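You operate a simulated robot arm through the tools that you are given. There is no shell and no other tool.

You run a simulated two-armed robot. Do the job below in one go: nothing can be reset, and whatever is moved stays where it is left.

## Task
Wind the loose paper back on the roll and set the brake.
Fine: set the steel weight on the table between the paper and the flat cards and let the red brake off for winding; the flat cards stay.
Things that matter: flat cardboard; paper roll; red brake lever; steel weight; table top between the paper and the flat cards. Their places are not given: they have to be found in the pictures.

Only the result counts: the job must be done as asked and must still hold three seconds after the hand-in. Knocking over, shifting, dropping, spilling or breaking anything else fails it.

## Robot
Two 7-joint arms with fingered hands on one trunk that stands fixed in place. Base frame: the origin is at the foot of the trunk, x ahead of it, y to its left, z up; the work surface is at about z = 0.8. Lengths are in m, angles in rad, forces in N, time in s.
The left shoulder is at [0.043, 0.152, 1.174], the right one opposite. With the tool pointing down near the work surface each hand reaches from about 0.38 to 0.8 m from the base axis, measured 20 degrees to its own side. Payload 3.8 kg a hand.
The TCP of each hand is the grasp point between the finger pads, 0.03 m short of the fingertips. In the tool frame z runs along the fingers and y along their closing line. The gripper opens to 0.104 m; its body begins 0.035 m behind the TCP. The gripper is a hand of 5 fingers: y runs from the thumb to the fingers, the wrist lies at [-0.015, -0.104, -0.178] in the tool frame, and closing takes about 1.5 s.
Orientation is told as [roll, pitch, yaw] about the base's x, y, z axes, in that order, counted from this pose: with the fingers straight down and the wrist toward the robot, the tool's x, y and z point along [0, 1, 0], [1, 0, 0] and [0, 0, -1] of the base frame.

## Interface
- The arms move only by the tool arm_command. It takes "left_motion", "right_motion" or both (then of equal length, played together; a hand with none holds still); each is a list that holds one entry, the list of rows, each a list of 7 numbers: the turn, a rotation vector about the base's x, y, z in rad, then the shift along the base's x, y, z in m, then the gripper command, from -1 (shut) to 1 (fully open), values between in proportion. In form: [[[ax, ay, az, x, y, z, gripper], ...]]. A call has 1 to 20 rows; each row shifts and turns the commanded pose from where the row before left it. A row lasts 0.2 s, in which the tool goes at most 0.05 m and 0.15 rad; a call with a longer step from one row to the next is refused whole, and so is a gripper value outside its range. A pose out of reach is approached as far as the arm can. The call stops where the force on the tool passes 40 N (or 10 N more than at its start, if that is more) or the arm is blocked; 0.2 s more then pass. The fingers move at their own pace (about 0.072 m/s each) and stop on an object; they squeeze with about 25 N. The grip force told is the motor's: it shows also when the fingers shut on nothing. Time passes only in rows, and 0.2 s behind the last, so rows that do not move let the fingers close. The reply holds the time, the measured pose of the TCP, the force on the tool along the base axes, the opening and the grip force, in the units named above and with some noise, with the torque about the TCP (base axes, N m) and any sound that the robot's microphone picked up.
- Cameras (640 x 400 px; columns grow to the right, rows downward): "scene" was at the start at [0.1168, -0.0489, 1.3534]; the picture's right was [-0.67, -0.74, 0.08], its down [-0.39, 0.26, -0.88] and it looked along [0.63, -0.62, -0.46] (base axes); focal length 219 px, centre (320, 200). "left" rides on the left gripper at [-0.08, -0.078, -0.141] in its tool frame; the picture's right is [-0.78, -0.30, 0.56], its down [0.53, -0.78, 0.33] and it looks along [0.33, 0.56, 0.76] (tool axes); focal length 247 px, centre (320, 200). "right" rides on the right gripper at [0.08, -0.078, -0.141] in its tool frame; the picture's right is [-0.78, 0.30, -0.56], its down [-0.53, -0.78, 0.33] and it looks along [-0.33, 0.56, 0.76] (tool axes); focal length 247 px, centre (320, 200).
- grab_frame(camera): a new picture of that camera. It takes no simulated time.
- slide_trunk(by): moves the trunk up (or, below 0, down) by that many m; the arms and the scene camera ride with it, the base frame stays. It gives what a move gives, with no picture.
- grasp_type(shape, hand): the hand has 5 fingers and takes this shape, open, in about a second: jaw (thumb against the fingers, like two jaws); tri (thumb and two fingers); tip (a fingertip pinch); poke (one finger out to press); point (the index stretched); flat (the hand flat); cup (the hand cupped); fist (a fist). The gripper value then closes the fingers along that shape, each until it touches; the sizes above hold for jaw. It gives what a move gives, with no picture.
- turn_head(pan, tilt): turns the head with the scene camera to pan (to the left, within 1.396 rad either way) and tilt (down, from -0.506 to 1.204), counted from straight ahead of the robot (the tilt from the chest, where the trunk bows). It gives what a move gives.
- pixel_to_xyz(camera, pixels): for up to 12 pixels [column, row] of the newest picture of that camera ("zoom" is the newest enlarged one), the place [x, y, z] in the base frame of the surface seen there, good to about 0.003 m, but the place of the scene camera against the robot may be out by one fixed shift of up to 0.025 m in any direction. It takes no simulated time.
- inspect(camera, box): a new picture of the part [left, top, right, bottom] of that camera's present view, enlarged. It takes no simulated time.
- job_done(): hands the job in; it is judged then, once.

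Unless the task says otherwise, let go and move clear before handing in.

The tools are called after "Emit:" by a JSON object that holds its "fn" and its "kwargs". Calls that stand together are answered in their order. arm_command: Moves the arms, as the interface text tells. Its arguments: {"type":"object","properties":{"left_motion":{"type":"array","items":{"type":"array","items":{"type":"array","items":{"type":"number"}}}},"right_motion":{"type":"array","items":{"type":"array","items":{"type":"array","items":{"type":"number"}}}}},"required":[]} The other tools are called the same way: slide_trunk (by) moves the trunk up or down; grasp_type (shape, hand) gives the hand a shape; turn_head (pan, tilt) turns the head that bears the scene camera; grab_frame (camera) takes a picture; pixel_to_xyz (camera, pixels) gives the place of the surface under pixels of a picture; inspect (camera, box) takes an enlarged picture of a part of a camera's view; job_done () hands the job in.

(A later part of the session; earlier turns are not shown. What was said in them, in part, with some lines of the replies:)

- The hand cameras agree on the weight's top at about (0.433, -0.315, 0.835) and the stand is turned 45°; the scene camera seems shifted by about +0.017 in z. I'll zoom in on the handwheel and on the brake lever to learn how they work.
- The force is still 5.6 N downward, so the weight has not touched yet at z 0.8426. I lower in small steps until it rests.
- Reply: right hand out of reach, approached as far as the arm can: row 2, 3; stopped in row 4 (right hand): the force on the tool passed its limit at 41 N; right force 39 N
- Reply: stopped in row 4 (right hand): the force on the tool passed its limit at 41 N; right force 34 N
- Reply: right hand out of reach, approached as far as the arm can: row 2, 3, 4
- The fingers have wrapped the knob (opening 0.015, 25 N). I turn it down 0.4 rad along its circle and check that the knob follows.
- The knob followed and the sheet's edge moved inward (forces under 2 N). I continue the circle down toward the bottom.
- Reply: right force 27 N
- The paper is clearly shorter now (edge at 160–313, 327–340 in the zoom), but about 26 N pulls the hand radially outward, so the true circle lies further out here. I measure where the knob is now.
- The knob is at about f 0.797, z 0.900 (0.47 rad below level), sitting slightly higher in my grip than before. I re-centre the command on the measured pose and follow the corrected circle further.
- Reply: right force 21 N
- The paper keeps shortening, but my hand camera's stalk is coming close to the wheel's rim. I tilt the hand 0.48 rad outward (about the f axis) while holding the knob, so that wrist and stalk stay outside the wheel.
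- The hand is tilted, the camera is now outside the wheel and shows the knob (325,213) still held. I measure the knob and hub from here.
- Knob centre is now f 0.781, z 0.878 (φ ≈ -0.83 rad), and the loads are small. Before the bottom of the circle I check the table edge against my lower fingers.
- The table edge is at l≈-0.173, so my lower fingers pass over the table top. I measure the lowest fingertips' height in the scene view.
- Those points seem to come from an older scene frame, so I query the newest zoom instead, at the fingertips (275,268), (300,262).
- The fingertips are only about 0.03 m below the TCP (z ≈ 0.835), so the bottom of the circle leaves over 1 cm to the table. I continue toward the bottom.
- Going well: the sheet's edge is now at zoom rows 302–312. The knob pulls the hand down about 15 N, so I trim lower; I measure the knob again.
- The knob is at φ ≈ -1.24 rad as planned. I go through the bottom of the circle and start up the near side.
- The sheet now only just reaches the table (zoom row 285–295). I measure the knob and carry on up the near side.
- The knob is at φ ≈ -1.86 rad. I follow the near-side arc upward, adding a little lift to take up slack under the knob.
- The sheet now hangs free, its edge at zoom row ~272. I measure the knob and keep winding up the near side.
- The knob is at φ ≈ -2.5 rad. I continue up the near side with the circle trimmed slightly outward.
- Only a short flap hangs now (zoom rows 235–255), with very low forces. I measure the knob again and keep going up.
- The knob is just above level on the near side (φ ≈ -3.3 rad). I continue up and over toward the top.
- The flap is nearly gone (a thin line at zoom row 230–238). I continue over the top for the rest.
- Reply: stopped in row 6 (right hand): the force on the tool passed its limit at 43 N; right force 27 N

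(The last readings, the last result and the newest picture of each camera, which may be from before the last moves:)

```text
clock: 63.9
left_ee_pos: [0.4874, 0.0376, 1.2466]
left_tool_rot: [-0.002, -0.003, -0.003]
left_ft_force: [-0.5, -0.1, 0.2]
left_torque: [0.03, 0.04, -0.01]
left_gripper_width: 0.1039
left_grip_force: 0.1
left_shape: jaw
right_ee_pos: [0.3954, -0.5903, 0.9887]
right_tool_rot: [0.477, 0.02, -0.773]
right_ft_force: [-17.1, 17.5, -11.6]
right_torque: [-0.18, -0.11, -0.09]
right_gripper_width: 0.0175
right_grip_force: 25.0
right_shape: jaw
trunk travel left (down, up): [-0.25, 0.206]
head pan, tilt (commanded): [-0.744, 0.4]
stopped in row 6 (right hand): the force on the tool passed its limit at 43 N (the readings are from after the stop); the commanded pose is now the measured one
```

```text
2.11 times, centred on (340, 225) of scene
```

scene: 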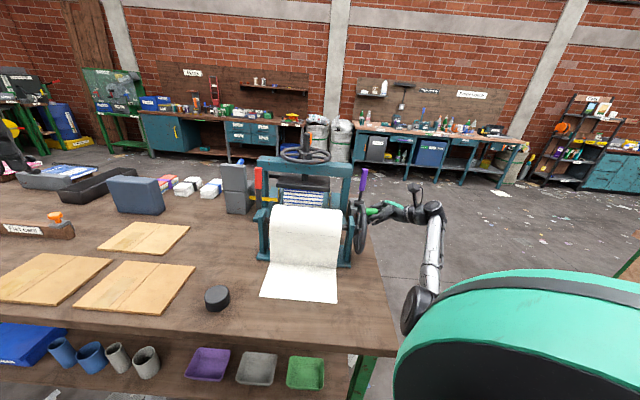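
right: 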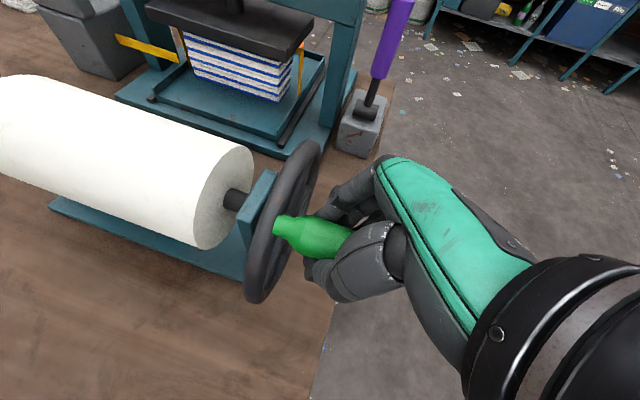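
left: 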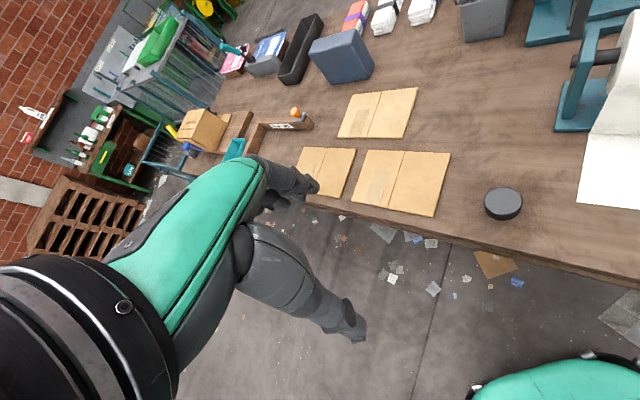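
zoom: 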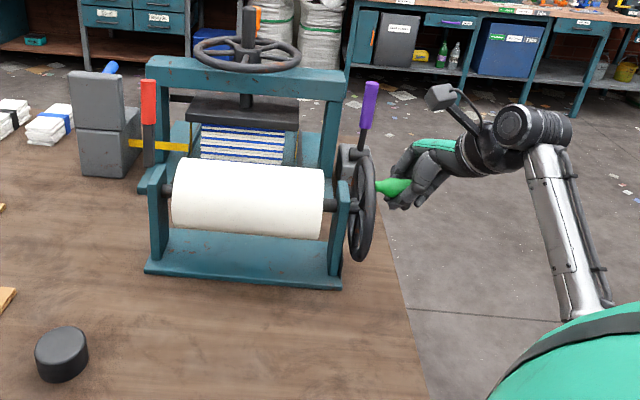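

The roll now looks fully wound with no flap, and the wheel came to a stop (43 N against my push). I relax the push slightly, then open the hand slowly and check that the roll stays.

Emit:
{"fn": "arm_command", "kwargs": {"right_motion": [[[0, 0, 0, -0.002, 0.002, -0.002, -1], [0, 0, 0, -0.001, 0.001, -0.001, -1], [0, 0, 0, 0, 0, 0, -1]]]}}

Emit:
{"fn": "grab_frame", "kwargs": {"camera": "right"}}

Emit:
{"fn": "inspect", "kwargs": {"camera": "right", "box": [0, 60, 320, 320]}}

```text
clock: 64.7
left_ee_pos: [0.489, 0.0377, 1.2452]
left_tool_rot: [-0.001, 0.0, -0.003]
left_ft_force: [0.6, -0.5, -0.5]
left_torque: [0.0, 0.0, 0.03]
left_gripper_width: 0.1036
left_grip_force: 0.0
left_shape: jaw
right_ee_pos: [0.3938, -0.5889, 0.9882]
right_tool_rot: [0.479, 0.013, -0.775]
right_ft_force: [-13.2, 13.6, -8.8]
right_torque: [-0.09, -0.12, -0.06]
right_gripper_width: 0.0167
right_grip_force: 25.2
right_shape: jaw
trunk travel left (down, up): [-0.25, 0.206]
head pan, tilt (commanded): [-0.744, 0.4]
```

```text
taken
```

right: 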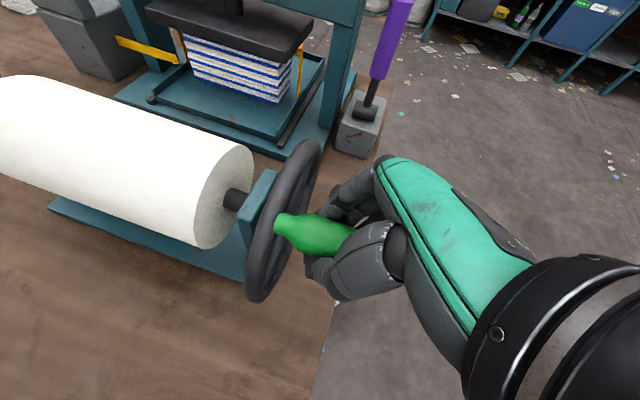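

```text
1.54 times, centred on (160, 190) of right
```

zoom: 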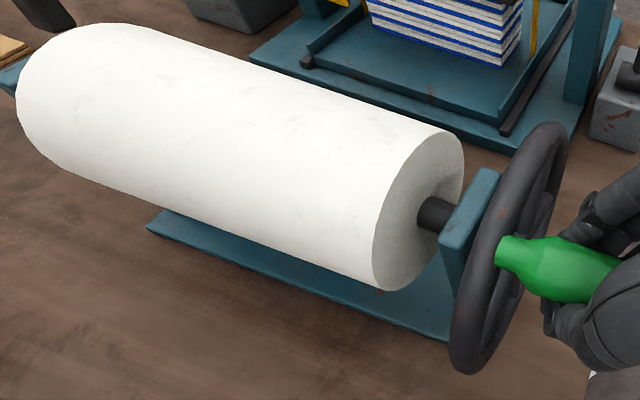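

The roll is smooth all round, with no loose flap. Some load remains (about 21 N), so I relax a bit more and then open gently.

Emit:
{"fn": "arm_command", "kwargs": {"right_motion": [[[0, 0, 0, -0.002, 0.002, -0.0015, -1], [0, 0, 0, -0.001, 0.001, -0.001, -1], [0, 0, 0, 0, 0, 0, -0.8], [0, 0, 0, 0, 0, 0, -0.5], [0, 0, 0, 0, 0, 0, -0.2], [0, 0, 0, 0, 0, 0, 0.1], [0, 0, 0, 0, 0, 0, 0.4], [0, 0, 0, 0, 0, 0, 0.4], [0, 0, 0, 0, 0, 0, 0.4]]]}}

Emit:
{"fn": "grab_frame", "kwargs": {"camera": "right"}}

Emit:
{"fn": "inspect", "kwargs": {"camera": "scene", "box": [240, 130, 440, 320]}}

```text
clock: 66.7
left_ee_pos: [0.4902, 0.0344, 1.2455]
left_tool_rot: [0.0, 0.001, -0.003]
left_ft_force: [0.2, -0.4, -0.2]
left_torque: [0.01, 0.0, 0.01]
left_gripper_width: 0.1039
left_grip_force: 0.2
left_shape: jaw
right_ee_pos: [0.3928, -0.5883, 0.9836]
right_tool_rot: [0.479, 0.013, -0.774]
right_ft_force: [-0.3, -0.6, 0.3]
right_torque: [-0.03, 0.03, -0.01]
right_gripper_width: 0.0725
right_grip_force: 0.0
right_shape: jaw
trunk travel left (down, up): [-0.25, 0.206]
head pan, tilt (commanded): [-0.744, 0.4]
```

```text
taken
```

right: 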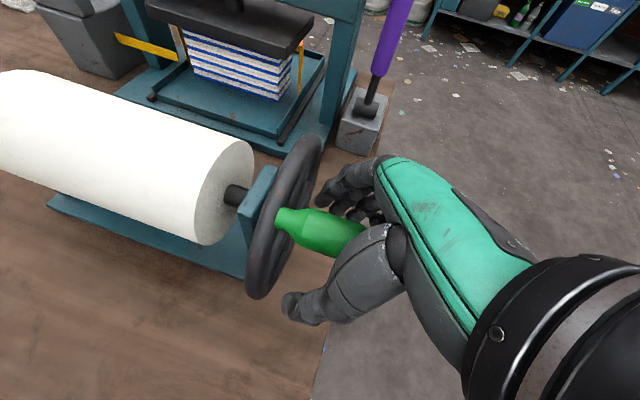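

```text
2.11 times, centred on (340, 225) of scene
```

zoom: 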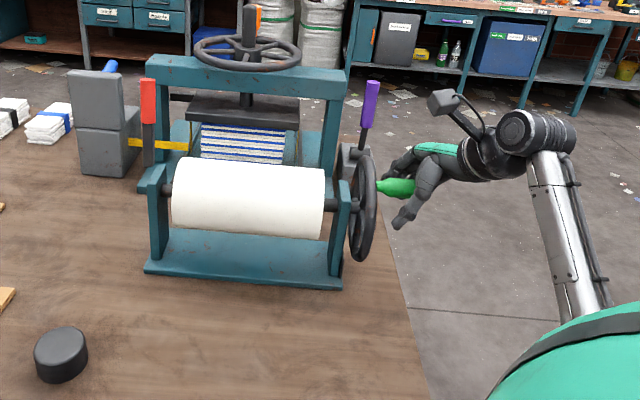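

The hand is open and the wheel and roll stay where they are. I draw the hand out upward along its axis.

Emit:
{"fn": "arm_command", "kwargs": {"right_motion": [[[0, 0, 0, -0.008, -0.008, 0.022, 0.4], [0, 0, 0, -0.012, -0.012, 0.033, 0.4], [0, 0, 0, -0.012, -0.012, 0.035, 0.4], [0, 0, 0, -0.008, -0.008, 0.04, 0.4], [0, 0, 0, 0, 0, 0.04, 0.4]]]}}

Emit:
{"fn": "grab_frame", "kwargs": {"camera": "right"}}

Emit:
{"fn": "grab_frame", "kwargs": {"camera": "scene"}}

```text
clock: 67.9
left_ee_pos: [0.4898, 0.0354, 1.2455]
left_tool_rot: [0.0, -0.001, -0.004]
left_ft_force: [1.0, 0.5, -0.8]
left_torque: [-0.05, 0.03, -0.02]
left_gripper_width: 0.1034
left_grip_force: 0.0
left_shape: jaw
right_ee_pos: [0.3508, -0.6286, 1.1543]
right_tool_rot: [0.479, 0.013, -0.777]
right_ft_force: [-0.4, 0.1, 0.1]
right_torque: [-0.05, -0.02, 0.02]
right_gripper_width: 0.0727
right_grip_force: 0.1
right_shape: jaw
trunk travel left (down, up): [-0.25, 0.206]
head pan, tilt (commanded): [-0.744, 0.4]
```

```text
taken
```

right: 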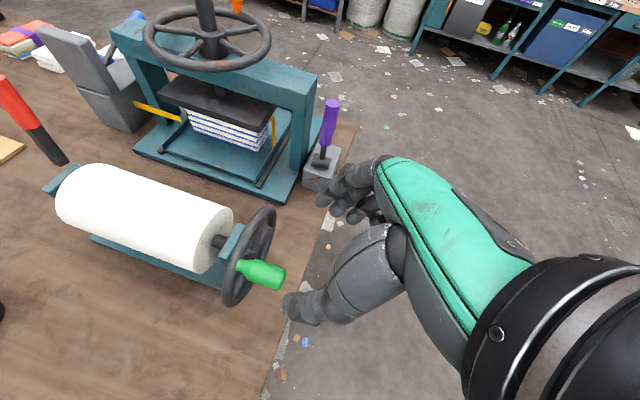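

```text
taken
```

scene: 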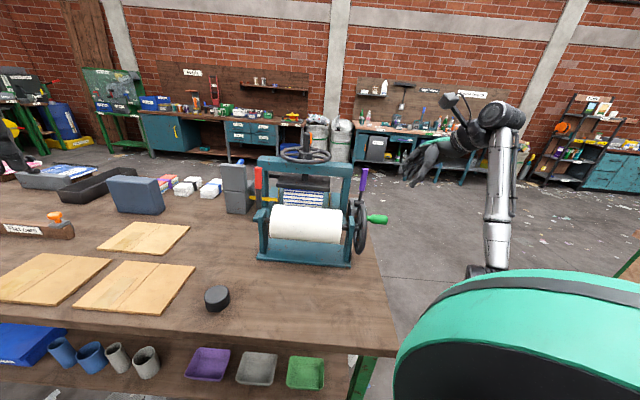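

All clear: the knob shows at (260,275) and the roll is smooth. I upright the hand and swing it back over the roll toward the red lever, on its near side.

Emit:
{"fn": "arm_command", "kwargs": {"right_motion": [[[-0.0849, 0.0849, 0, 0, 0, 0.004, 0.5], [-0.0849, 0.0849, 0, 0, 0, 0.004, 0.5], [-0.0849, 0.0849, 0, 0, 0, 0.004, 0.5], [-0.0835, 0.0835, 0, 0, 0, 0.004, 0.5], [0, 0, 0.1302, 0.02, 0.031, 0, 0.5], [0, 0, 0.1302, 0.02, 0.031, 0, 0.5], [0, 0, 0.1302, 0.02, 0.031, 0, 0.5], [0, 0, 0.1302, 0.02, 0.031, 0, 0.5], [0, 0, 0.1302, 0.02, 0.031, 0, 0.5], [0, 0, 0.1302, 0.02, 0.031, 0, 0.5], [0, 0, 0.1302, 0.02, 0.031, 0, 0.5], [0, 0, 0.1302, 0.02, 0.031, 0, 0.5], [0, 0, 0.1302, 0.02, 0.031, 0, 0.5], [0, 0, 0.1302, 0.02, 0.031, 0, 0.5], [0, 0, 0.1302, 0.02, 0.031, 0, 0.5], [0, 0, 0.1302, 0.02, 0.031, 0, 0.5]]]}}

Emit:
{"fn": "grab_frame", "kwargs": {"camera": "right"}}

Emit:
{"fn": "grab_frame", "kwargs": {"camera": "scene"}}

```text
clock: 71.3
left_ee_pos: [0.4922, 0.0372, 1.2445]
left_tool_rot: [-0.001, 0.002, -0.004]
left_ft_force: [0.2, -0.3, 0.1]
left_torque: [0.01, -0.01, 0.0]
left_gripper_width: 0.1038
left_grip_force: 0.0
left_shape: jaw
right_ee_pos: [0.5928, -0.2538, 1.1694]
right_tool_rot: [-0.004, 0.018, 0.785]
right_ft_force: [0.2, -0.9, -0.2]
right_torque: [-0.01, 0.03, -0.05]
right_gripper_width: 0.0779
right_grip_force: 0.0
right_shape: jaw
trunk travel left (down, up): [-0.25, 0.206]
head pan, tilt (commanded): [-0.744, 0.4]
```

```text
taken
```

right: 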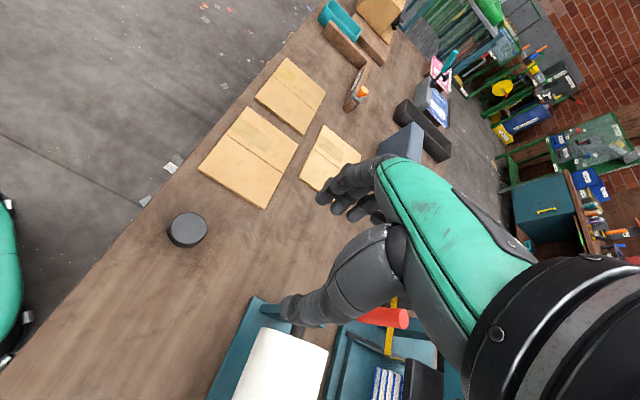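

```text
taken
```

scene: 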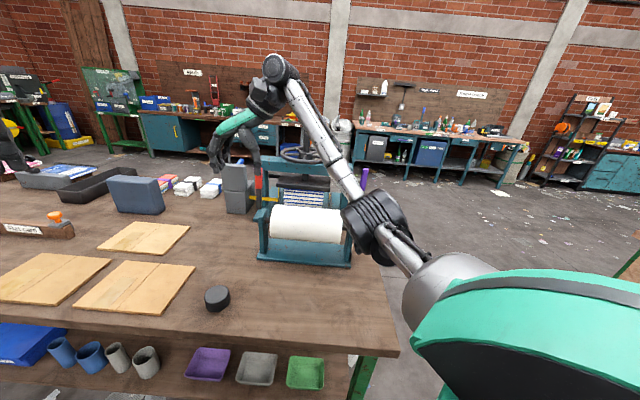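

The red lever's upright grip shows at (385,317) in the right picture, behind the thumb. I measure it.

Emit:
{"fn": "pixel_to_xyz", "kwargs": {"camera": "right", "pixels": [[402, 317], [390, 317], [375, 317], [365, 318], [385, 310], [385, 326]]}}

Emit:
{"fn": "inspect", "kwargs": {"camera": "scene", "box": [220, 140, 320, 260]}}

```text
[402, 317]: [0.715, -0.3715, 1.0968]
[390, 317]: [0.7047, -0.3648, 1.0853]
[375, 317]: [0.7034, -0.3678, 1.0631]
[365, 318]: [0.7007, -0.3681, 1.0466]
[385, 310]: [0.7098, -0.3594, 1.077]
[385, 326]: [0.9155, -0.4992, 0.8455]
```

```text
3.33 times, centred on (270, 200) of scene
```

zoom: 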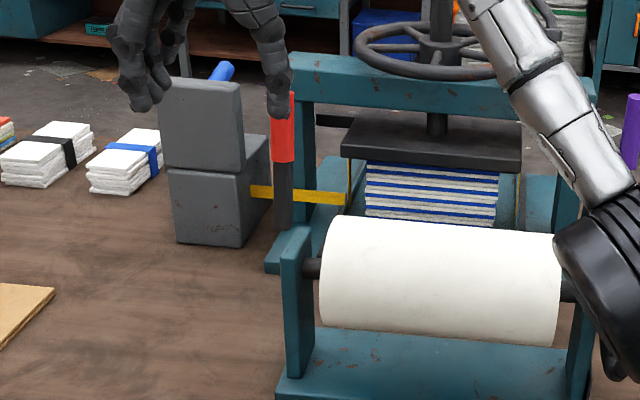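

The lever stands vertical: axis at f≈0.768, l≈0.239, tip at z 1.098; with its old level position this puts the pivot near f 0.759, z 0.939. I'll hook it from behind with the open fingers, so I turn the hand back to yaw -45° here first.

Emit:
{"fn": "arm_command", "kwargs": {"right_motion": [[[0, 0, -0.1309, 0, 0, 0, 0.8], [0, 0, -0.1309, 0, 0, 0, 0.8], [0, 0, -0.1309, 0, 0, 0, 0.8], [0, 0, -0.1309, 0, 0, 0, 1], [0, 0, -0.1309, 0, 0, 0, 1], [0, 0, -0.1309, 0, 0, 0, 1], [0, 0, -0.1309, 0, 0, 0, 1], [0, 0, -0.1309, 0, 0, 0, 1], [0, 0, -0.1309, 0, 0, 0, 1], [0, 0, -0.1309, 0, 0, 0, 1], [0, 0, -0.1309, 0, 0, 0, 1], [0, 0, -0.1309, 0, 0, 0, 1], [0, 0, 0, 0, 0, 0, 1]]]}}

Emit:
{"fn": "grab_frame", "kwargs": {"camera": "right"}}

Emit:
{"fn": "grab_frame", "kwargs": {"camera": "scene"}}

```text
clock: 74.1
left_ee_pos: [0.49, 0.0355, 1.2437]
left_tool_rot: [-0.001, 0.001, -0.005]
left_ft_force: [0.2, 0.2, -0.2]
left_torque: [-0.02, 0.01, 0.0]
left_gripper_width: 0.1038
left_grip_force: 0.0
left_shape: jaw
right_ee_pos: [0.5934, -0.2566, 1.1704]
right_tool_rot: [-0.001, 0.018, -0.791]
right_ft_force: [-0.1, 0.4, -0.5]
right_torque: [-0.01, 0.03, 0.0]
right_gripper_width: 0.1036
right_grip_force: 0.0
right_shape: jaw
trunk travel left (down, up): [-0.25, 0.206]
head pan, tilt (commanded): [-0.744, 0.4]
```

```text
taken
```

right: 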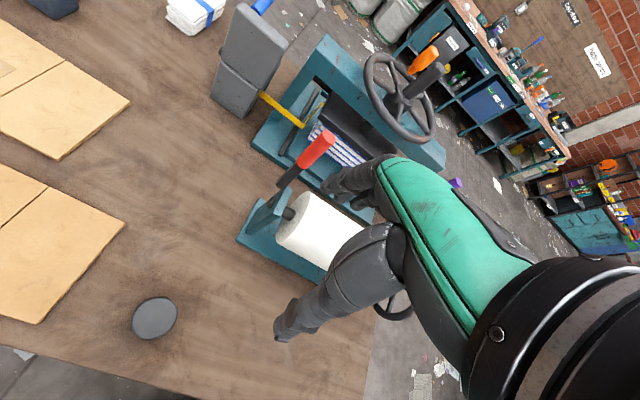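

```text
taken
```

scene: 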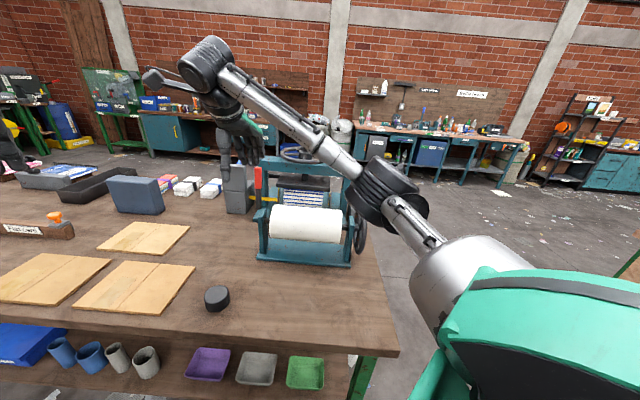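

The lever's red grip shows clearly at (315,150). I measure it again from this angle.

Emit:
{"fn": "pixel_to_xyz", "kwargs": {"camera": "right", "pixels": [[329, 137], [322, 143], [315, 150], [308, 157], [300, 166], [290, 177], [282, 186], [245, 60], [235, 95], [250, 50]]}}

Emit:
{"fn": "inspect", "kwargs": {"camera": "right", "box": [200, 80, 400, 280]}}

```text
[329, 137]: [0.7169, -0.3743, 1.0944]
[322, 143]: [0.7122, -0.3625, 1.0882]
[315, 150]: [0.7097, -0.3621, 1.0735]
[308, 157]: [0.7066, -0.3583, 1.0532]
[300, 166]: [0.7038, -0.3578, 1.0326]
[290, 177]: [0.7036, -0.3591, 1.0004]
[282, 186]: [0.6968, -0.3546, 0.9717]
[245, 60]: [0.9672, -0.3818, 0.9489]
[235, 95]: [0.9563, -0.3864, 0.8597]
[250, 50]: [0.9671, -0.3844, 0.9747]
```

```text
2.00 times, centred on (300, 180) of right
```

zoom: 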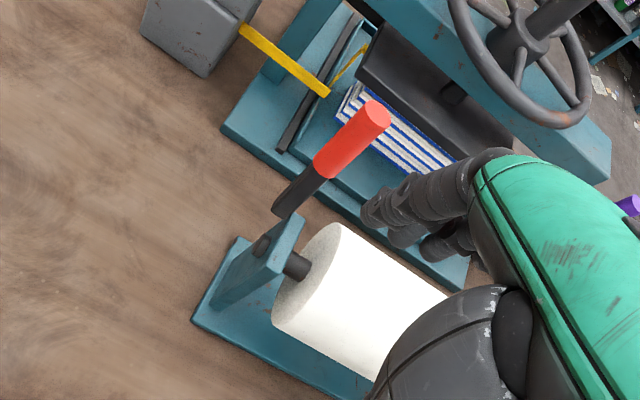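

The lever leans about 8° past upright; pivot near f 0.749, z 0.949. I move over it so that the fingers will come down behind it and the thumb in front.

Emit:
{"fn": "arm_command", "kwargs": {"right_motion": [[[0, 0, 0, 0.0275, -0.0234, -0.002, 1], [0, 0, 0, 0.0275, -0.0234, -0.002, 1], [0, 0, 0, 0.0275, -0.0234, -0.002, 1], [0, 0, 0, 0.0275, -0.0234, -0.002, 1], [0, 0, 0, 0, 0, 0, 1]]]}}

Emit:
{"fn": "grab_frame", "kwargs": {"camera": "right"}}

Emit:
{"fn": "inspect", "kwargs": {"camera": "scene", "box": [200, 110, 330, 260]}}

```text
clock: 75.3
left_ee_pos: [0.4892, 0.0366, 1.2455]
left_tool_rot: [0.001, 0.0, -0.003]
left_ft_force: [-0.8, -0.7, -0.2]
left_torque: [-0.02, 0.0, 0.0]
left_gripper_width: 0.1036
left_grip_force: 0.0
left_shape: jaw
right_ee_pos: [0.7027, -0.3503, 1.1638]
right_tool_rot: [0.0, 0.017, -0.789]
right_ft_force: [-0.4, -0.1, -0.2]
right_torque: [0.03, 0.0, 0.0]
right_gripper_width: 0.1042
right_grip_force: 0.0
right_shape: jaw
trunk travel left (down, up): [-0.25, 0.206]
head pan, tilt (commanded): [-0.744, 0.4]
```

```text
taken
```

right: 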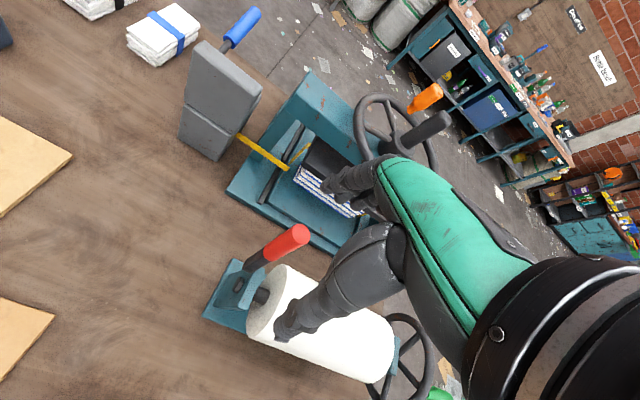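

```text
2.67 times, centred on (265, 185) of scene
```

zoom: 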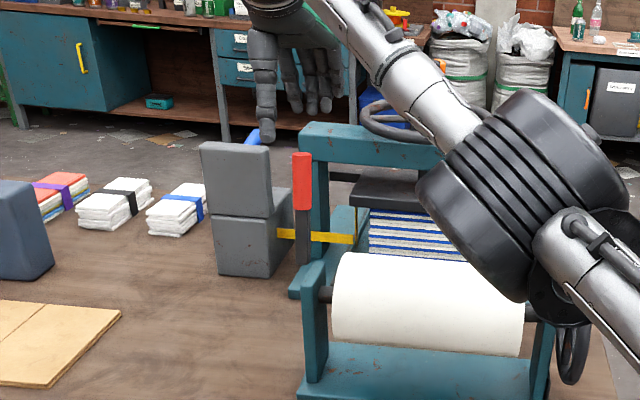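

The index finger is lined up behind the lever's tip and the thumb in front. I lower the hand so the fingers go down behind the lever.

Emit:
{"fn": "arm_command", "kwargs": {"right_motion": [[[0, 0, 0, 0.002, -0.002, -0.03, 1], [0, 0, 0, 0, 0, -0.025, 1], [0, 0, 0, 0, 0, -0.015, 1], [0, 0, 0, 0, 0, -0.008, 1], [0, 0, 0, 0, 0, 0, 1]]]}}

Emit:
{"fn": "grab_frame", "kwargs": {"camera": "right"}}

Emit:
{"fn": "inspect", "kwargs": {"camera": "scene", "box": [200, 110, 330, 260]}}

```text
clock: 76.5
left_ee_pos: [0.489, 0.036, 1.2452]
left_tool_rot: [0.002, 0.002, -0.004]
left_ft_force: [1.0, 0.2, -0.4]
left_torque: [0.03, 0.0, 0.04]
left_gripper_width: 0.1036
left_grip_force: 0.0
left_shape: jaw
right_ee_pos: [0.7043, -0.3526, 1.0854]
right_tool_rot: [-0.001, 0.015, -0.791]
right_ft_force: [-0.5, 0.1, 0.0]
right_torque: [-0.01, 0.02, 0.0]
right_gripper_width: 0.1042
right_grip_force: 0.1
right_shape: jaw
trunk travel left (down, up): [-0.25, 0.206]
head pan, tilt (commanded): [-0.744, 0.4]
```

```text
taken
```

right: 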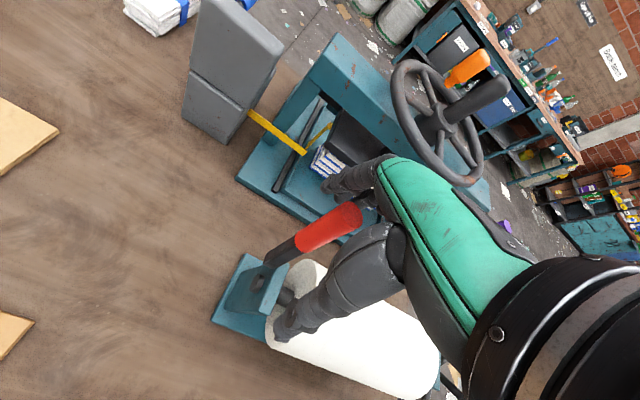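

```text
2.67 times, centred on (265, 185) of scene
```

zoom: 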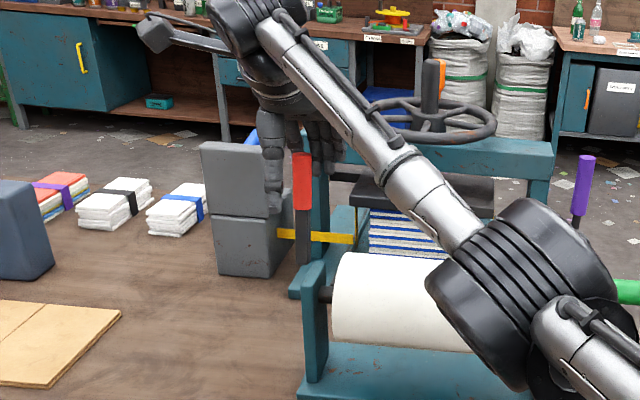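

The lever (330,230) is now between thumb and fingers, fingers behind it. I pull toward the robot to bring it back past upright.

Emit:
{"fn": "arm_command", "kwargs": {"right_motion": [[[0, 0, 0, -0.0056, 0.0056, 0, 1], [0, 0, 0, -0.0056, 0.0056, 0.001, 1], [0, 0, 0, -0.0056, 0.0056, 0.001, 1], [0, 0, 0, -0.0056, 0.0056, 0.001, 1], [0, 0, 0, -0.0056, 0.0056, 0.001, 1], [0, 0, 0, -0.0056, 0.0056, 0, 1], [0, 0, 0, 0, 0, 0, 1]]]}}

Emit:
{"fn": "grab_frame", "kwargs": {"camera": "right"}}

Emit:
{"fn": "inspect", "kwargs": {"camera": "scene", "box": [200, 110, 330, 260]}}

```text
clock: 78.1
left_ee_pos: [0.4904, 0.0344, 1.2448]
left_tool_rot: [0.001, -0.001, -0.003]
left_ft_force: [-1.0, 0.0, 0.1]
left_torque: [-0.03, 0.03, 0.0]
left_gripper_width: 0.1036
left_grip_force: 0.0
left_shape: jaw
right_ee_pos: [0.6713, -0.3163, 1.088]
right_tool_rot: [0.0, 0.019, -0.79]
right_ft_force: [0.4, -0.7, 0.4]
right_torque: [-0.02, 0.02, 0.0]
right_gripper_width: 0.1039
right_grip_force: 0.1
right_shape: jaw
trunk travel left (down, up): [-0.25, 0.206]
head pan, tilt (commanded): [-0.744, 0.4]
```

```text
taken
```

right: 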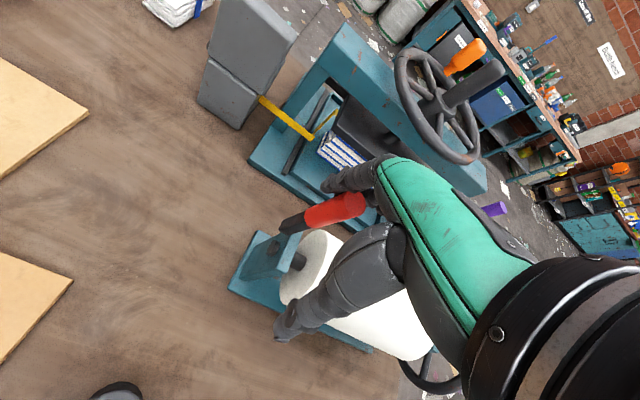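

```text
2.67 times, centred on (265, 185) of scene
```

zoom: 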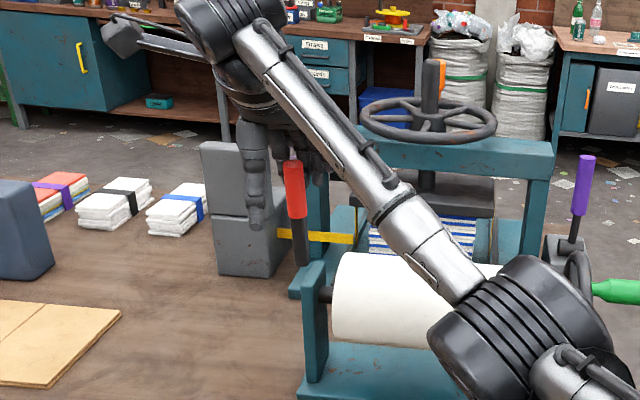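

The lever follows with hardly any force and now leans toward the robot (scene zoom 293,160–265). I keep pulling it forward and down along its arc.

Emit:
{"fn": "arm_command", "kwargs": {"right_motion": [[[0, 0, 0, -0.005, 0.005, 0.0015, 1], [0, 0, 0, -0.005, 0.005, 0.0015, 1], [0, 0, 0, -0.0055, 0.0055, -0.0015, 1], [0, 0, 0, -0.0055, 0.0055, -0.0015, 1], [0, 0, 0, -0.0055, 0.0055, -0.0017, 1], [0, 0, 0, -0.0055, 0.0055, -0.0017, 1], [0, 0, 0, -0.005, 0.005, -0.0036, 1], [0, 0, 0, -0.005, 0.005, -0.0036, 1], [0, 0, 0, 0, 0, 0, 1]]]}}

Emit:
{"fn": "grab_frame", "kwargs": {"camera": "right"}}

Emit:
{"fn": "inspect", "kwargs": {"camera": "scene", "box": [200, 110, 330, 260]}}

```text
clock: 80.1
left_ee_pos: [0.4899, 0.0364, 1.2447]
left_tool_rot: [0.0, 0.0, -0.002]
left_ft_force: [0.4, 0.2, 0.2]
left_torque: [0.03, -0.02, 0.0]
left_gripper_width: 0.1038
left_grip_force: 0.1
left_shape: jaw
right_ee_pos: [0.629, -0.2752, 1.0776]
right_tool_rot: [0.0, 0.019, -0.789]
right_ft_force: [0.3, 0.0, 0.0]
right_torque: [0.0, 0.01, 0.02]
right_gripper_width: 0.1038
right_grip_force: 0.0
right_shape: jaw
trunk travel left (down, up): [-0.25, 0.206]
head pan, tilt (commanded): [-0.744, 0.4]
```

```text
taken
```

right: 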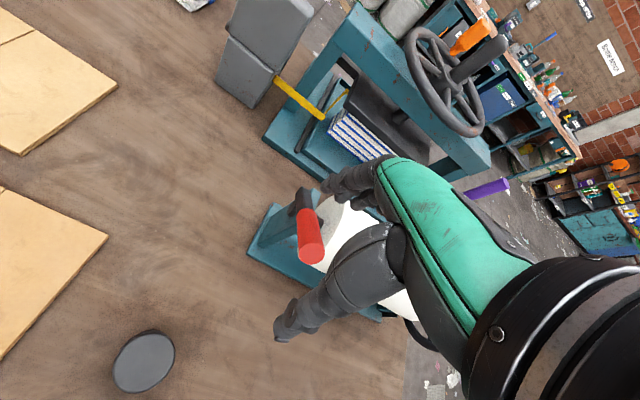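

```text
2.67 times, centred on (265, 185) of scene
```

zoom: 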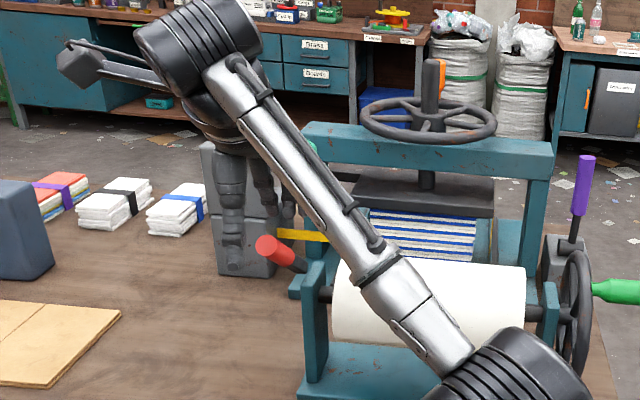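

The lever has dropped to a low slope in front of the fingers (red at 312,240 in the right picture). I measure its slope now.

Emit:
{"fn": "pixel_to_xyz", "kwargs": {"camera": "right", "pixels": [[310, 252], [308, 235], [305, 220], [302, 207], [300, 195], [315, 250], [345, 178], [335, 195]]}}

Emit:
{"fn": "inspect", "kwargs": {"camera": "right", "box": [240, 140, 400, 300]}}

```text
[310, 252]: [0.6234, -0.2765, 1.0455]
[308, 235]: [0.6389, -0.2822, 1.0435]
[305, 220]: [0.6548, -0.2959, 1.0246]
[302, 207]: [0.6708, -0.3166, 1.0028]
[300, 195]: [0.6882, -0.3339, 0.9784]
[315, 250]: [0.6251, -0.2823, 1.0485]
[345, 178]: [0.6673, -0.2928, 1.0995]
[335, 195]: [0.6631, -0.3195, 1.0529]
```

```text
2.50 times, centred on (320, 220) of right
```

zoom: 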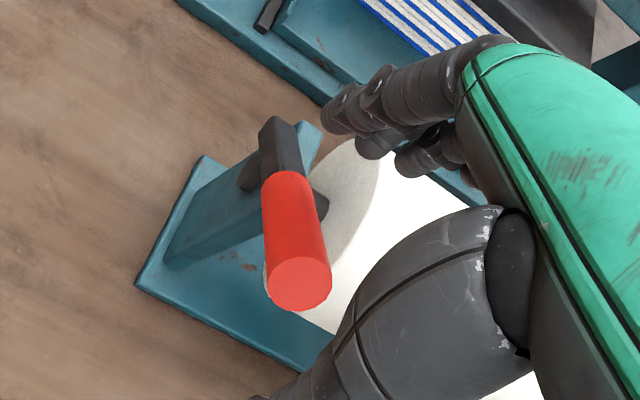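

The lever now slopes at about 42°, below my fingers. I shift forward over the red grip and press it down with the fingertips in small steps.

Emit:
{"fn": "arm_command", "kwargs": {"right_motion": [[[0, 0, 0, -0.0062, 0.0062, 0, 1], [0, 0, 0, -0.0062, 0.0062, 0, 1], [0, 0, 0, -0.0062, 0.0062, 0, 1], [0, 0, 0, -0.0062, 0.0062, 0, 1], [0, 0, 0, -0.002, 0.002, -0.008, 1], [0, 0, 0, -0.002, 0.002, -0.008, 1], [0, 0, 0, -0.002, 0.002, -0.008, 1], [0, 0, 0, -0.002, 0.002, -0.008, 1], [0, 0, 0, 0, 0, 0, 1]]]}}

Emit:
{"fn": "grab_frame", "kwargs": {"camera": "right"}}

Emit:
{"fn": "inspect", "kwargs": {"camera": "scene", "box": [200, 110, 330, 260]}}

```text
clock: 82.1
left_ee_pos: [0.4909, 0.0367, 1.2455]
left_tool_rot: [0.0, 0.001, -0.003]
left_ft_force: [-0.3, 0.0, -0.1]
left_torque: [-0.02, 0.04, 0.02]
left_gripper_width: 0.1039
left_grip_force: 0.0
left_shape: jaw
right_ee_pos: [0.5956, -0.2445, 1.0452]
right_tool_rot: [0.0, 0.016, -0.794]
right_ft_force: [-0.7, -0.1, 1.4]
right_torque: [-0.02, 0.01, 0.03]
right_gripper_width: 0.1039
right_grip_force: 0.1
right_shape: jaw
trunk travel left (down, up): [-0.25, 0.206]
head pan, tilt (commanded): [-0.744, 0.4]
```

```text
taken
```

right: 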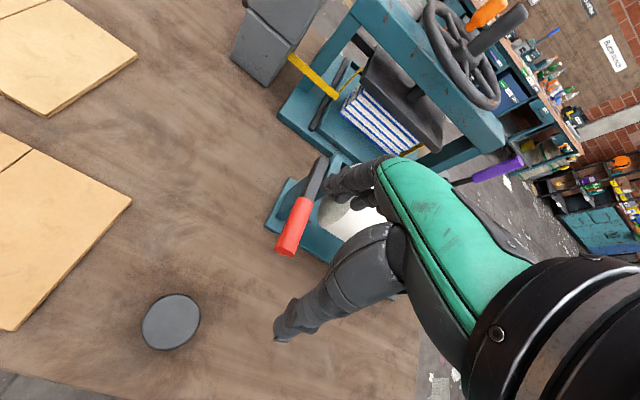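

```text
2.67 times, centred on (265, 185) of scene
```

zoom: 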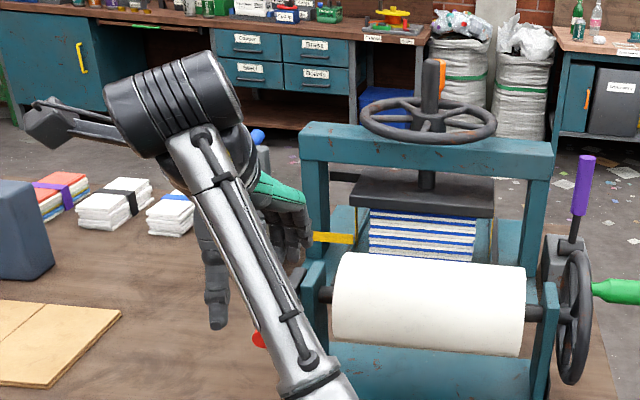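

The lever is now much lower (right picture 288–320, 165–250). I measure its slope.

Emit:
{"fn": "pixel_to_xyz", "kwargs": {"camera": "right", "pixels": [[288, 245], [292, 230], [298, 215], [305, 203], [310, 190], [317, 175], [322, 162], [336, 190], [345, 190]]}}

Emit:
{"fn": "inspect", "kwargs": {"camera": "right", "box": [240, 120, 420, 300]}}

```text
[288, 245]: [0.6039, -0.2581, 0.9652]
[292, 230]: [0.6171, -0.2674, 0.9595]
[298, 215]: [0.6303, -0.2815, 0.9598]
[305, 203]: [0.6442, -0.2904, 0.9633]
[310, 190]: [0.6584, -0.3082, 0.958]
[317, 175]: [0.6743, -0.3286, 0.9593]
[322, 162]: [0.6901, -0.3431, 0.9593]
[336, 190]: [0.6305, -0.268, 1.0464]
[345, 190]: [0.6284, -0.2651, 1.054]
```

```text
2.22 times, centred on (330, 210) of right
```

zoom: 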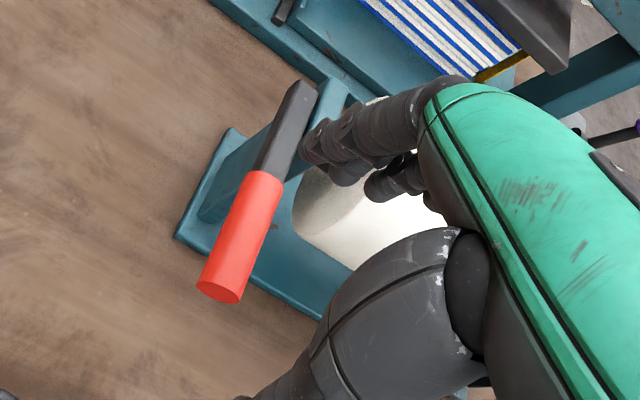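

The lever is level again, top at z ≈ 0.960 along its length, the same as at the start. I lower the fingertips onto it to confirm it is firmly home against its stop.

Emit:
{"fn": "arm_command", "kwargs": {"right_motion": [[[0, 0, 0, -0.004, 0.004, -0.015, 1], [0, 0, 0, -0.004, 0.004, -0.015, 1], [0, 0, 0, 0, 0, -0.01, 1], [0, 0, 0, 0, 0, -0.006, 1], [0, 0, 0, 0, 0, 0, 1]]]}}

Emit:
{"fn": "grab_frame", "kwargs": {"camera": "right"}}

```text
clock: 83.3
left_ee_pos: [0.4891, 0.0351, 1.2445]
left_tool_rot: [0.0, 0.001, -0.005]
left_ft_force: [0.8, 0.8, -0.1]
left_torque: [-0.02, 0.0, 0.01]
left_gripper_width: 0.1035
left_grip_force: 0.0
left_shape: jaw
right_ee_pos: [0.5872, -0.2358, 0.9994]
right_tool_rot: [0.0, 0.017, -0.79]
right_ft_force: [-0.3, -0.2, 0.3]
right_torque: [-0.01, 0.02, -0.03]
right_gripper_width: 0.1041
right_grip_force: 0.1
right_shape: jaw
trunk travel left (down, up): [-0.25, 0.206]
head pan, tilt (commanded): [-0.744, 0.4]
```

```text
taken
```

right: 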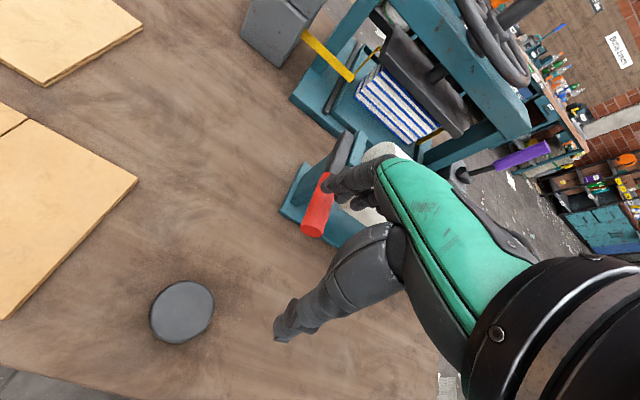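

The fingertips are about 8 mm above the grip. I go down in 4 mm steps until I feel contact.

Emit:
{"fn": "arm_command", "kwargs": {"right_motion": [[[0, 0, 0, 0, 0, -0.004, 1], [0, 0, 0, 0, 0, -0.004, 1], [0, 0, 0, 0, 0, -0.003, 1], [0, 0, 0, 0, 0, 0, 1]]]}}

Emit:
{"fn": "grab_frame", "kwargs": {"camera": "right"}}

```text
clock: 84.3
left_ee_pos: [0.4878, 0.0362, 1.2466]
left_tool_rot: [-0.001, -0.002, -0.004]
left_ft_force: [0.3, 0.3, -0.5]
left_torque: [0.03, -0.02, -0.02]
left_gripper_width: 0.1038
left_grip_force: 0.1
left_shape: jaw
right_ee_pos: [0.586, -0.2346, 0.9917]
right_tool_rot: [0.003, 0.011, -0.792]
right_ft_force: [-2.8, 1.5, 15.3]
right_torque: [-0.75, -0.53, -0.07]
right_gripper_width: 0.1029
right_grip_force: 0.0
right_shape: jaw
trunk travel left (down, up): [-0.25, 0.206]
head pan, tilt (commanded): [-0.744, 0.4]
```

```text
taken
```

right: 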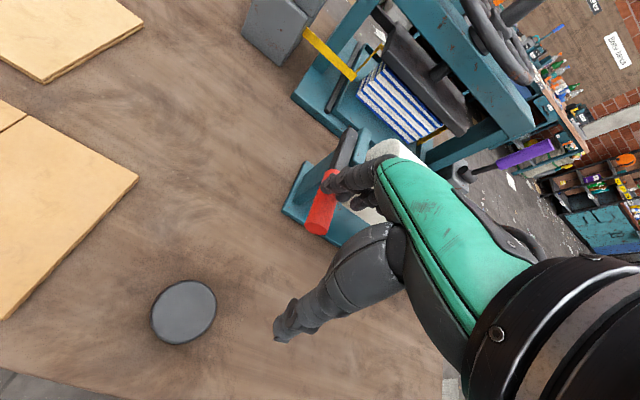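

Contact at 15 N with no give: the lever is firmly down on its stop, so the brake is set. I lift off and move the right hand clear.

Emit:
{"fn": "arm_command", "kwargs": {"right_motion": [[[0, 0, 0, 0, 0, 0.015, 1], [0, 0, 0, 0, 0, 0.03, 1], [0, 0, 0, 0, 0, 0.04, 1], [0, 0, 0, 0, 0, 0.045, 1], [0, 0, 0, -0.01, 0, 0.045, 1], [0, 0, 0, -0.035, -0.02, 0.02, 1], [0, 0, 0, -0.035, -0.025, 0.01, 1], [0, 0, 0, -0.035, -0.025, 0, 1], [0, 0, 0, -0.035, -0.025, 0, 1], [0, 0, 0, -0.035, -0.025, 0, 1], [0, 0, 0, -0.035, -0.025, 0, 1], [0, 0, 0, 0, 0, 0, 1]]]}}

Emit:
{"fn": "grab_frame", "kwargs": {"camera": "scene"}}

Emit:
{"fn": "grab_frame", "kwargs": {"camera": "right"}}

Emit:
{"fn": "grab_frame", "kwargs": {"camera": "left"}}

```text
clock: 86.9
left_ee_pos: [0.4901, 0.0357, 1.2444]
left_tool_rot: [0.001, 0.004, -0.004]
left_ft_force: [-0.8, -0.2, -0.3]
left_torque: [0.01, -0.04, -0.04]
left_gripper_width: 0.1037
left_grip_force: 0.0
left_shape: jaw
right_ee_pos: [0.3786, -0.3914, 1.1876]
right_tool_rot: [0.0, 0.018, -0.791]
right_ft_force: [0.0, -0.2, 0.6]
right_torque: [0.01, 0.01, -0.05]
right_gripper_width: 0.1039
right_grip_force: 0.2
right_shape: jaw
right hand out of reach, approached as far as the arm can: row 7, 8
trunk travel left (down, up): [-0.25, 0.206]
head pan, tilt (commanded): [-0.744, 0.4]
```

```text
taken
```

scene: 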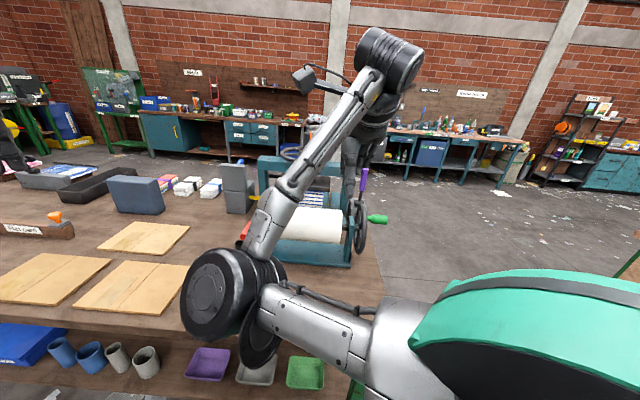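

```text
taken
```

right: 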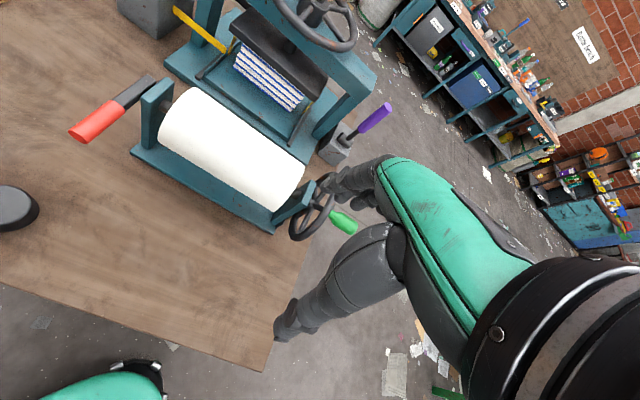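

```text
taken
```

left: 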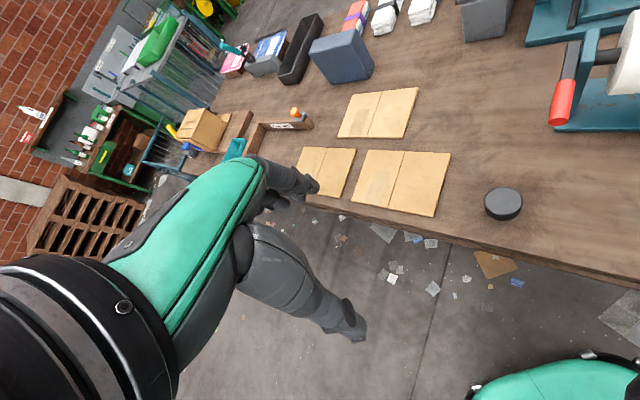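

The right picture shows the lever level (95,115), the roll smooth and the weight in place; the scene view is partly blocked by my arm. I move the arm back to its starting pose and inspect everything.

Emit:
{"fn": "arm_command", "kwargs": {"right_motion": [[[0, 0, 0.13, -0.013, -0.008, 0.016, 1], [0, 0, 0.13, -0.013, -0.008, 0.016, 1], [0, 0, 0.13, -0.013, -0.008, 0.016, 1], [0, 0, 0.13, -0.013, -0.008, 0.016, 1], [0, 0, 0.13, -0.013, -0.008, 0.016, 1], [0, 0, 0.13, -0.013, -0.008, 0.016, 1], [0, 0, 0, 0, 0, 0, 1]]]}}

Emit:
{"fn": "grab_frame", "kwargs": {"camera": "scene"}}

Emit:
{"fn": "inspect", "kwargs": {"camera": "scene", "box": [200, 140, 400, 320]}}

Emit:
{"fn": "grab_frame", "kwargs": {"camera": "right"}}

Emit:
{"fn": "inspect", "kwargs": {"camera": "right", "box": [60, 60, 380, 280]}}

```text
clock: 88.5
left_ee_pos: [0.4907, 0.0349, 1.2441]
left_tool_rot: [0.001, 0.003, -0.002]
left_ft_force: [0.6, 0.1, -0.6]
left_torque: [0.03, 0.0, -0.02]
left_gripper_width: 0.1038
left_grip_force: 0.0
left_shape: jaw
right_ee_pos: [0.3001, -0.4392, 1.2853]
right_tool_rot: [0.001, 0.017, -0.007]
right_ft_force: [0.2, -0.1, -0.5]
right_torque: [0.02, 0.02, 0.02]
right_gripper_width: 0.1038
right_grip_force: 0.0
right_shape: jaw
trunk travel left (down, up): [-0.25, 0.206]
head pan, tilt (commanded): [-0.744, 0.4]
```

```text
taken
```

scene: 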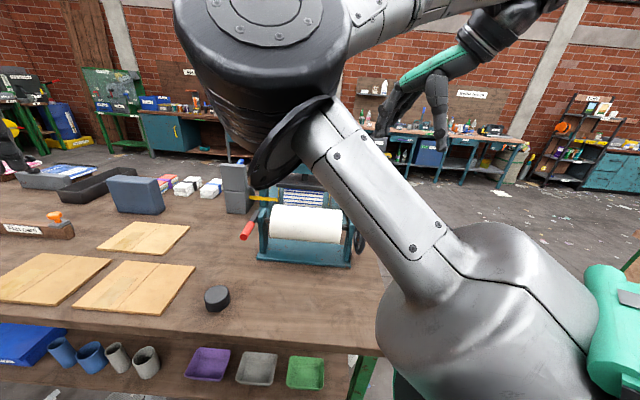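

```text
2.22 times, centred on (300, 230) of scene
```

zoom: 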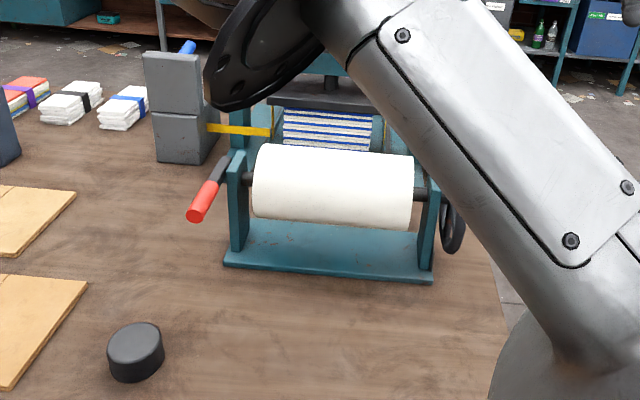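

```text
taken
```

right: 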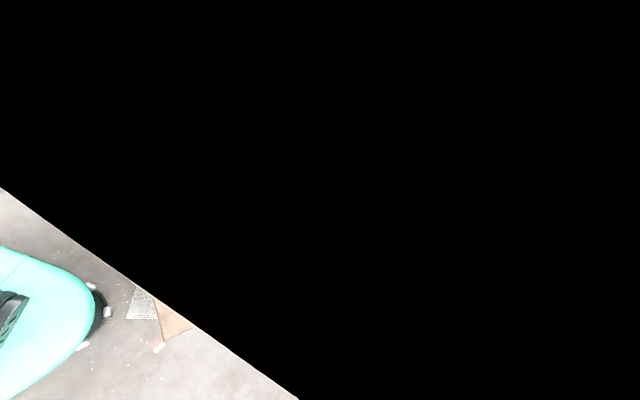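

```text
1.82 times, centred on (220, 170) of right
```

zoom: 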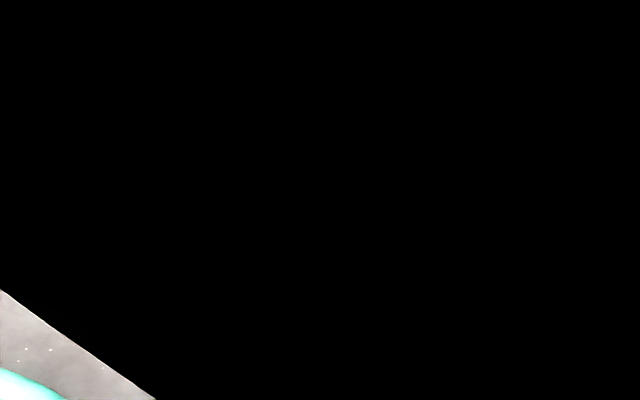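

The scene zoom shows a smooth roll, the lever level as at the start, weight and cards in place; the right camera is just blocked by my own forearm in this pose. I move the hand out a bit to the right for a last check.

Emit:
{"fn": "arm_command", "kwargs": {"right_motion": [[[0, 0, -0.1, 0.012, -0.025, -0.014, 1], [0, 0, -0.1, 0.012, -0.025, -0.014, 1], [0, 0, -0.1, 0.012, -0.025, -0.014, 1], [0, 0, -0.1, 0.012, -0.025, -0.014, 1], [0, 0, -0.1, 0.012, -0.025, -0.014, 1], [0, 0, -0.1, 0.012, -0.025, -0.014, 1], [0, 0, 0, 0, 0, 0, 1], [0, 0, 0, 0, 0, 0, 1]]]}}

Emit:
{"fn": "grab_frame", "kwargs": {"camera": "right"}}

Emit:
{"fn": "grab_frame", "kwargs": {"camera": "scene"}}

Emit:
{"fn": "inspect", "kwargs": {"camera": "left", "box": [440, 0, 640, 240]}}

```text
clock: 90.3
left_ee_pos: [0.4909, 0.0357, 1.2443]
left_tool_rot: [0.001, 0.001, -0.004]
left_ft_force: [-0.5, 1.1, -0.6]
left_torque: [0.01, -0.03, -0.03]
left_gripper_width: 0.1037
left_grip_force: 0.1
left_shape: jaw
right_ee_pos: [0.374, -0.5884, 1.2001]
right_tool_rot: [-0.001, 0.017, -0.61]
right_ft_force: [0.2, -0.3, -0.5]
right_torque: [-0.03, 0.01, 0.03]
right_gripper_width: 0.1044
right_grip_force: 0.0
right_shape: jaw
trunk travel left (down, up): [-0.25, 0.206]
head pan, tilt (commanded): [-0.744, 0.4]
```

```text
taken
```

right: 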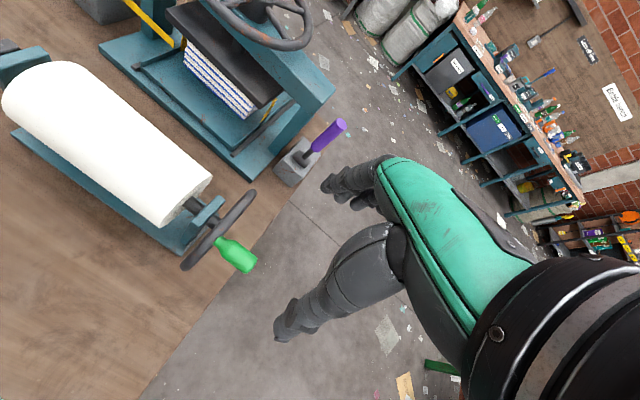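

```text
taken
```

scene: 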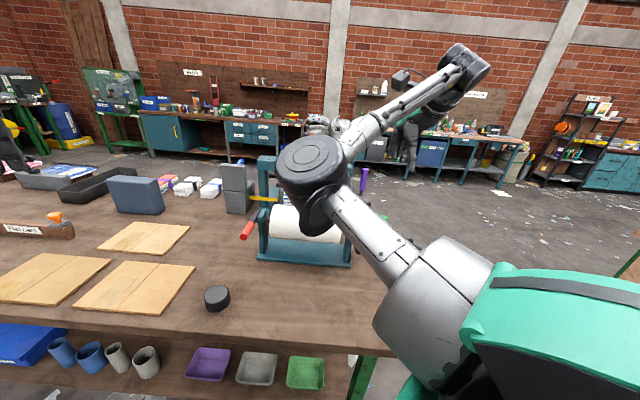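

```text
1.67 times, centred on (540, 120) of left
```

zoom: 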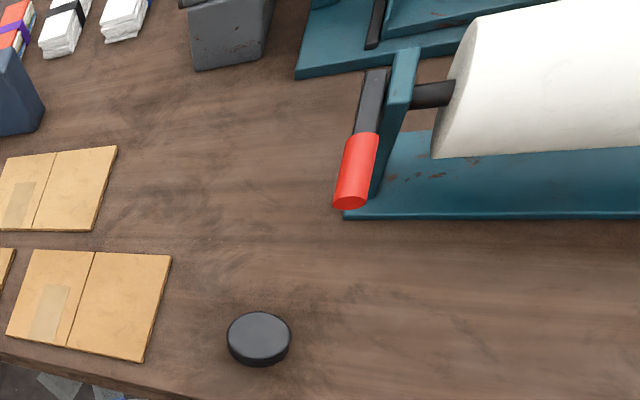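

Everything looks right: roll smooth, lever level at its start position, weight at its place, cards untouched. I take one close look at the roll's underside edge for any remaining flap.

Emit:
{"fn": "inspect", "kwargs": {"camera": "right", "box": [0, 40, 260, 290]}}

Emit:
{"fn": "inspect", "kwargs": {"camera": "scene", "box": [230, 190, 360, 280]}}

```text
1.60 times, centred on (130, 165) of right
```

zoom: 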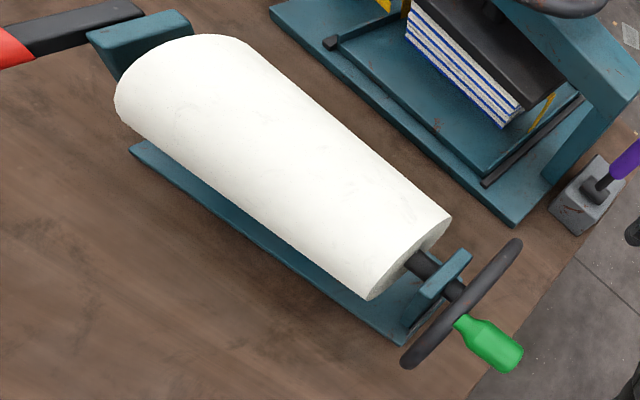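

```text
4.44 times, centred on (295, 235) of scene
```

zoom: 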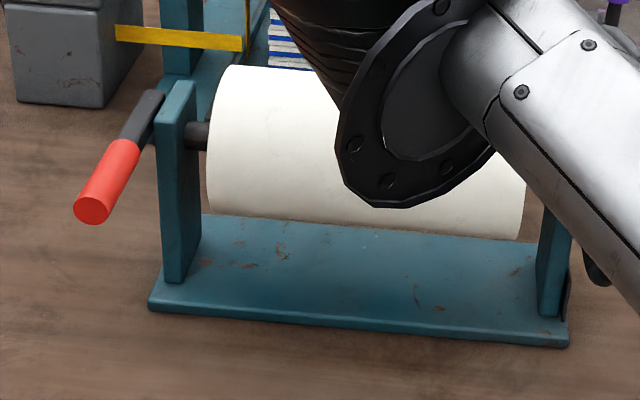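

The pictures show no loose paper on the roll, the red brake lever level on its stop, the weight standing between the roll and the cards, and both hands clear. I hand in the job.

Emit:
{"fn": "job_done", "kwargs": {}}

```text
The job is handed in.
```

The loose paper is wound back onto the roll and the red brake is set. I've handed in the job, but no verdict came back.

- **Paper:** I turned the wheel's green handle until it stopped. Close-up pictures show a smooth roll with no loose flap.
- **Brake:** I raised the lever for winding, then brought it back down level, where it was at the start. It took a 15 N press without giving. I did not test it by trying to turn the wheel.
- **Steel weight:** It now stands on the table between the paper and the flat cards, at about (0.565, -0.157).
- **Everything else:** The cards and the other things on the table look untouched in the last pictures, and both hands are clear.

My first grip on the handle slipped off after a few millimetres of turn. I took hold again from above and finished winding.
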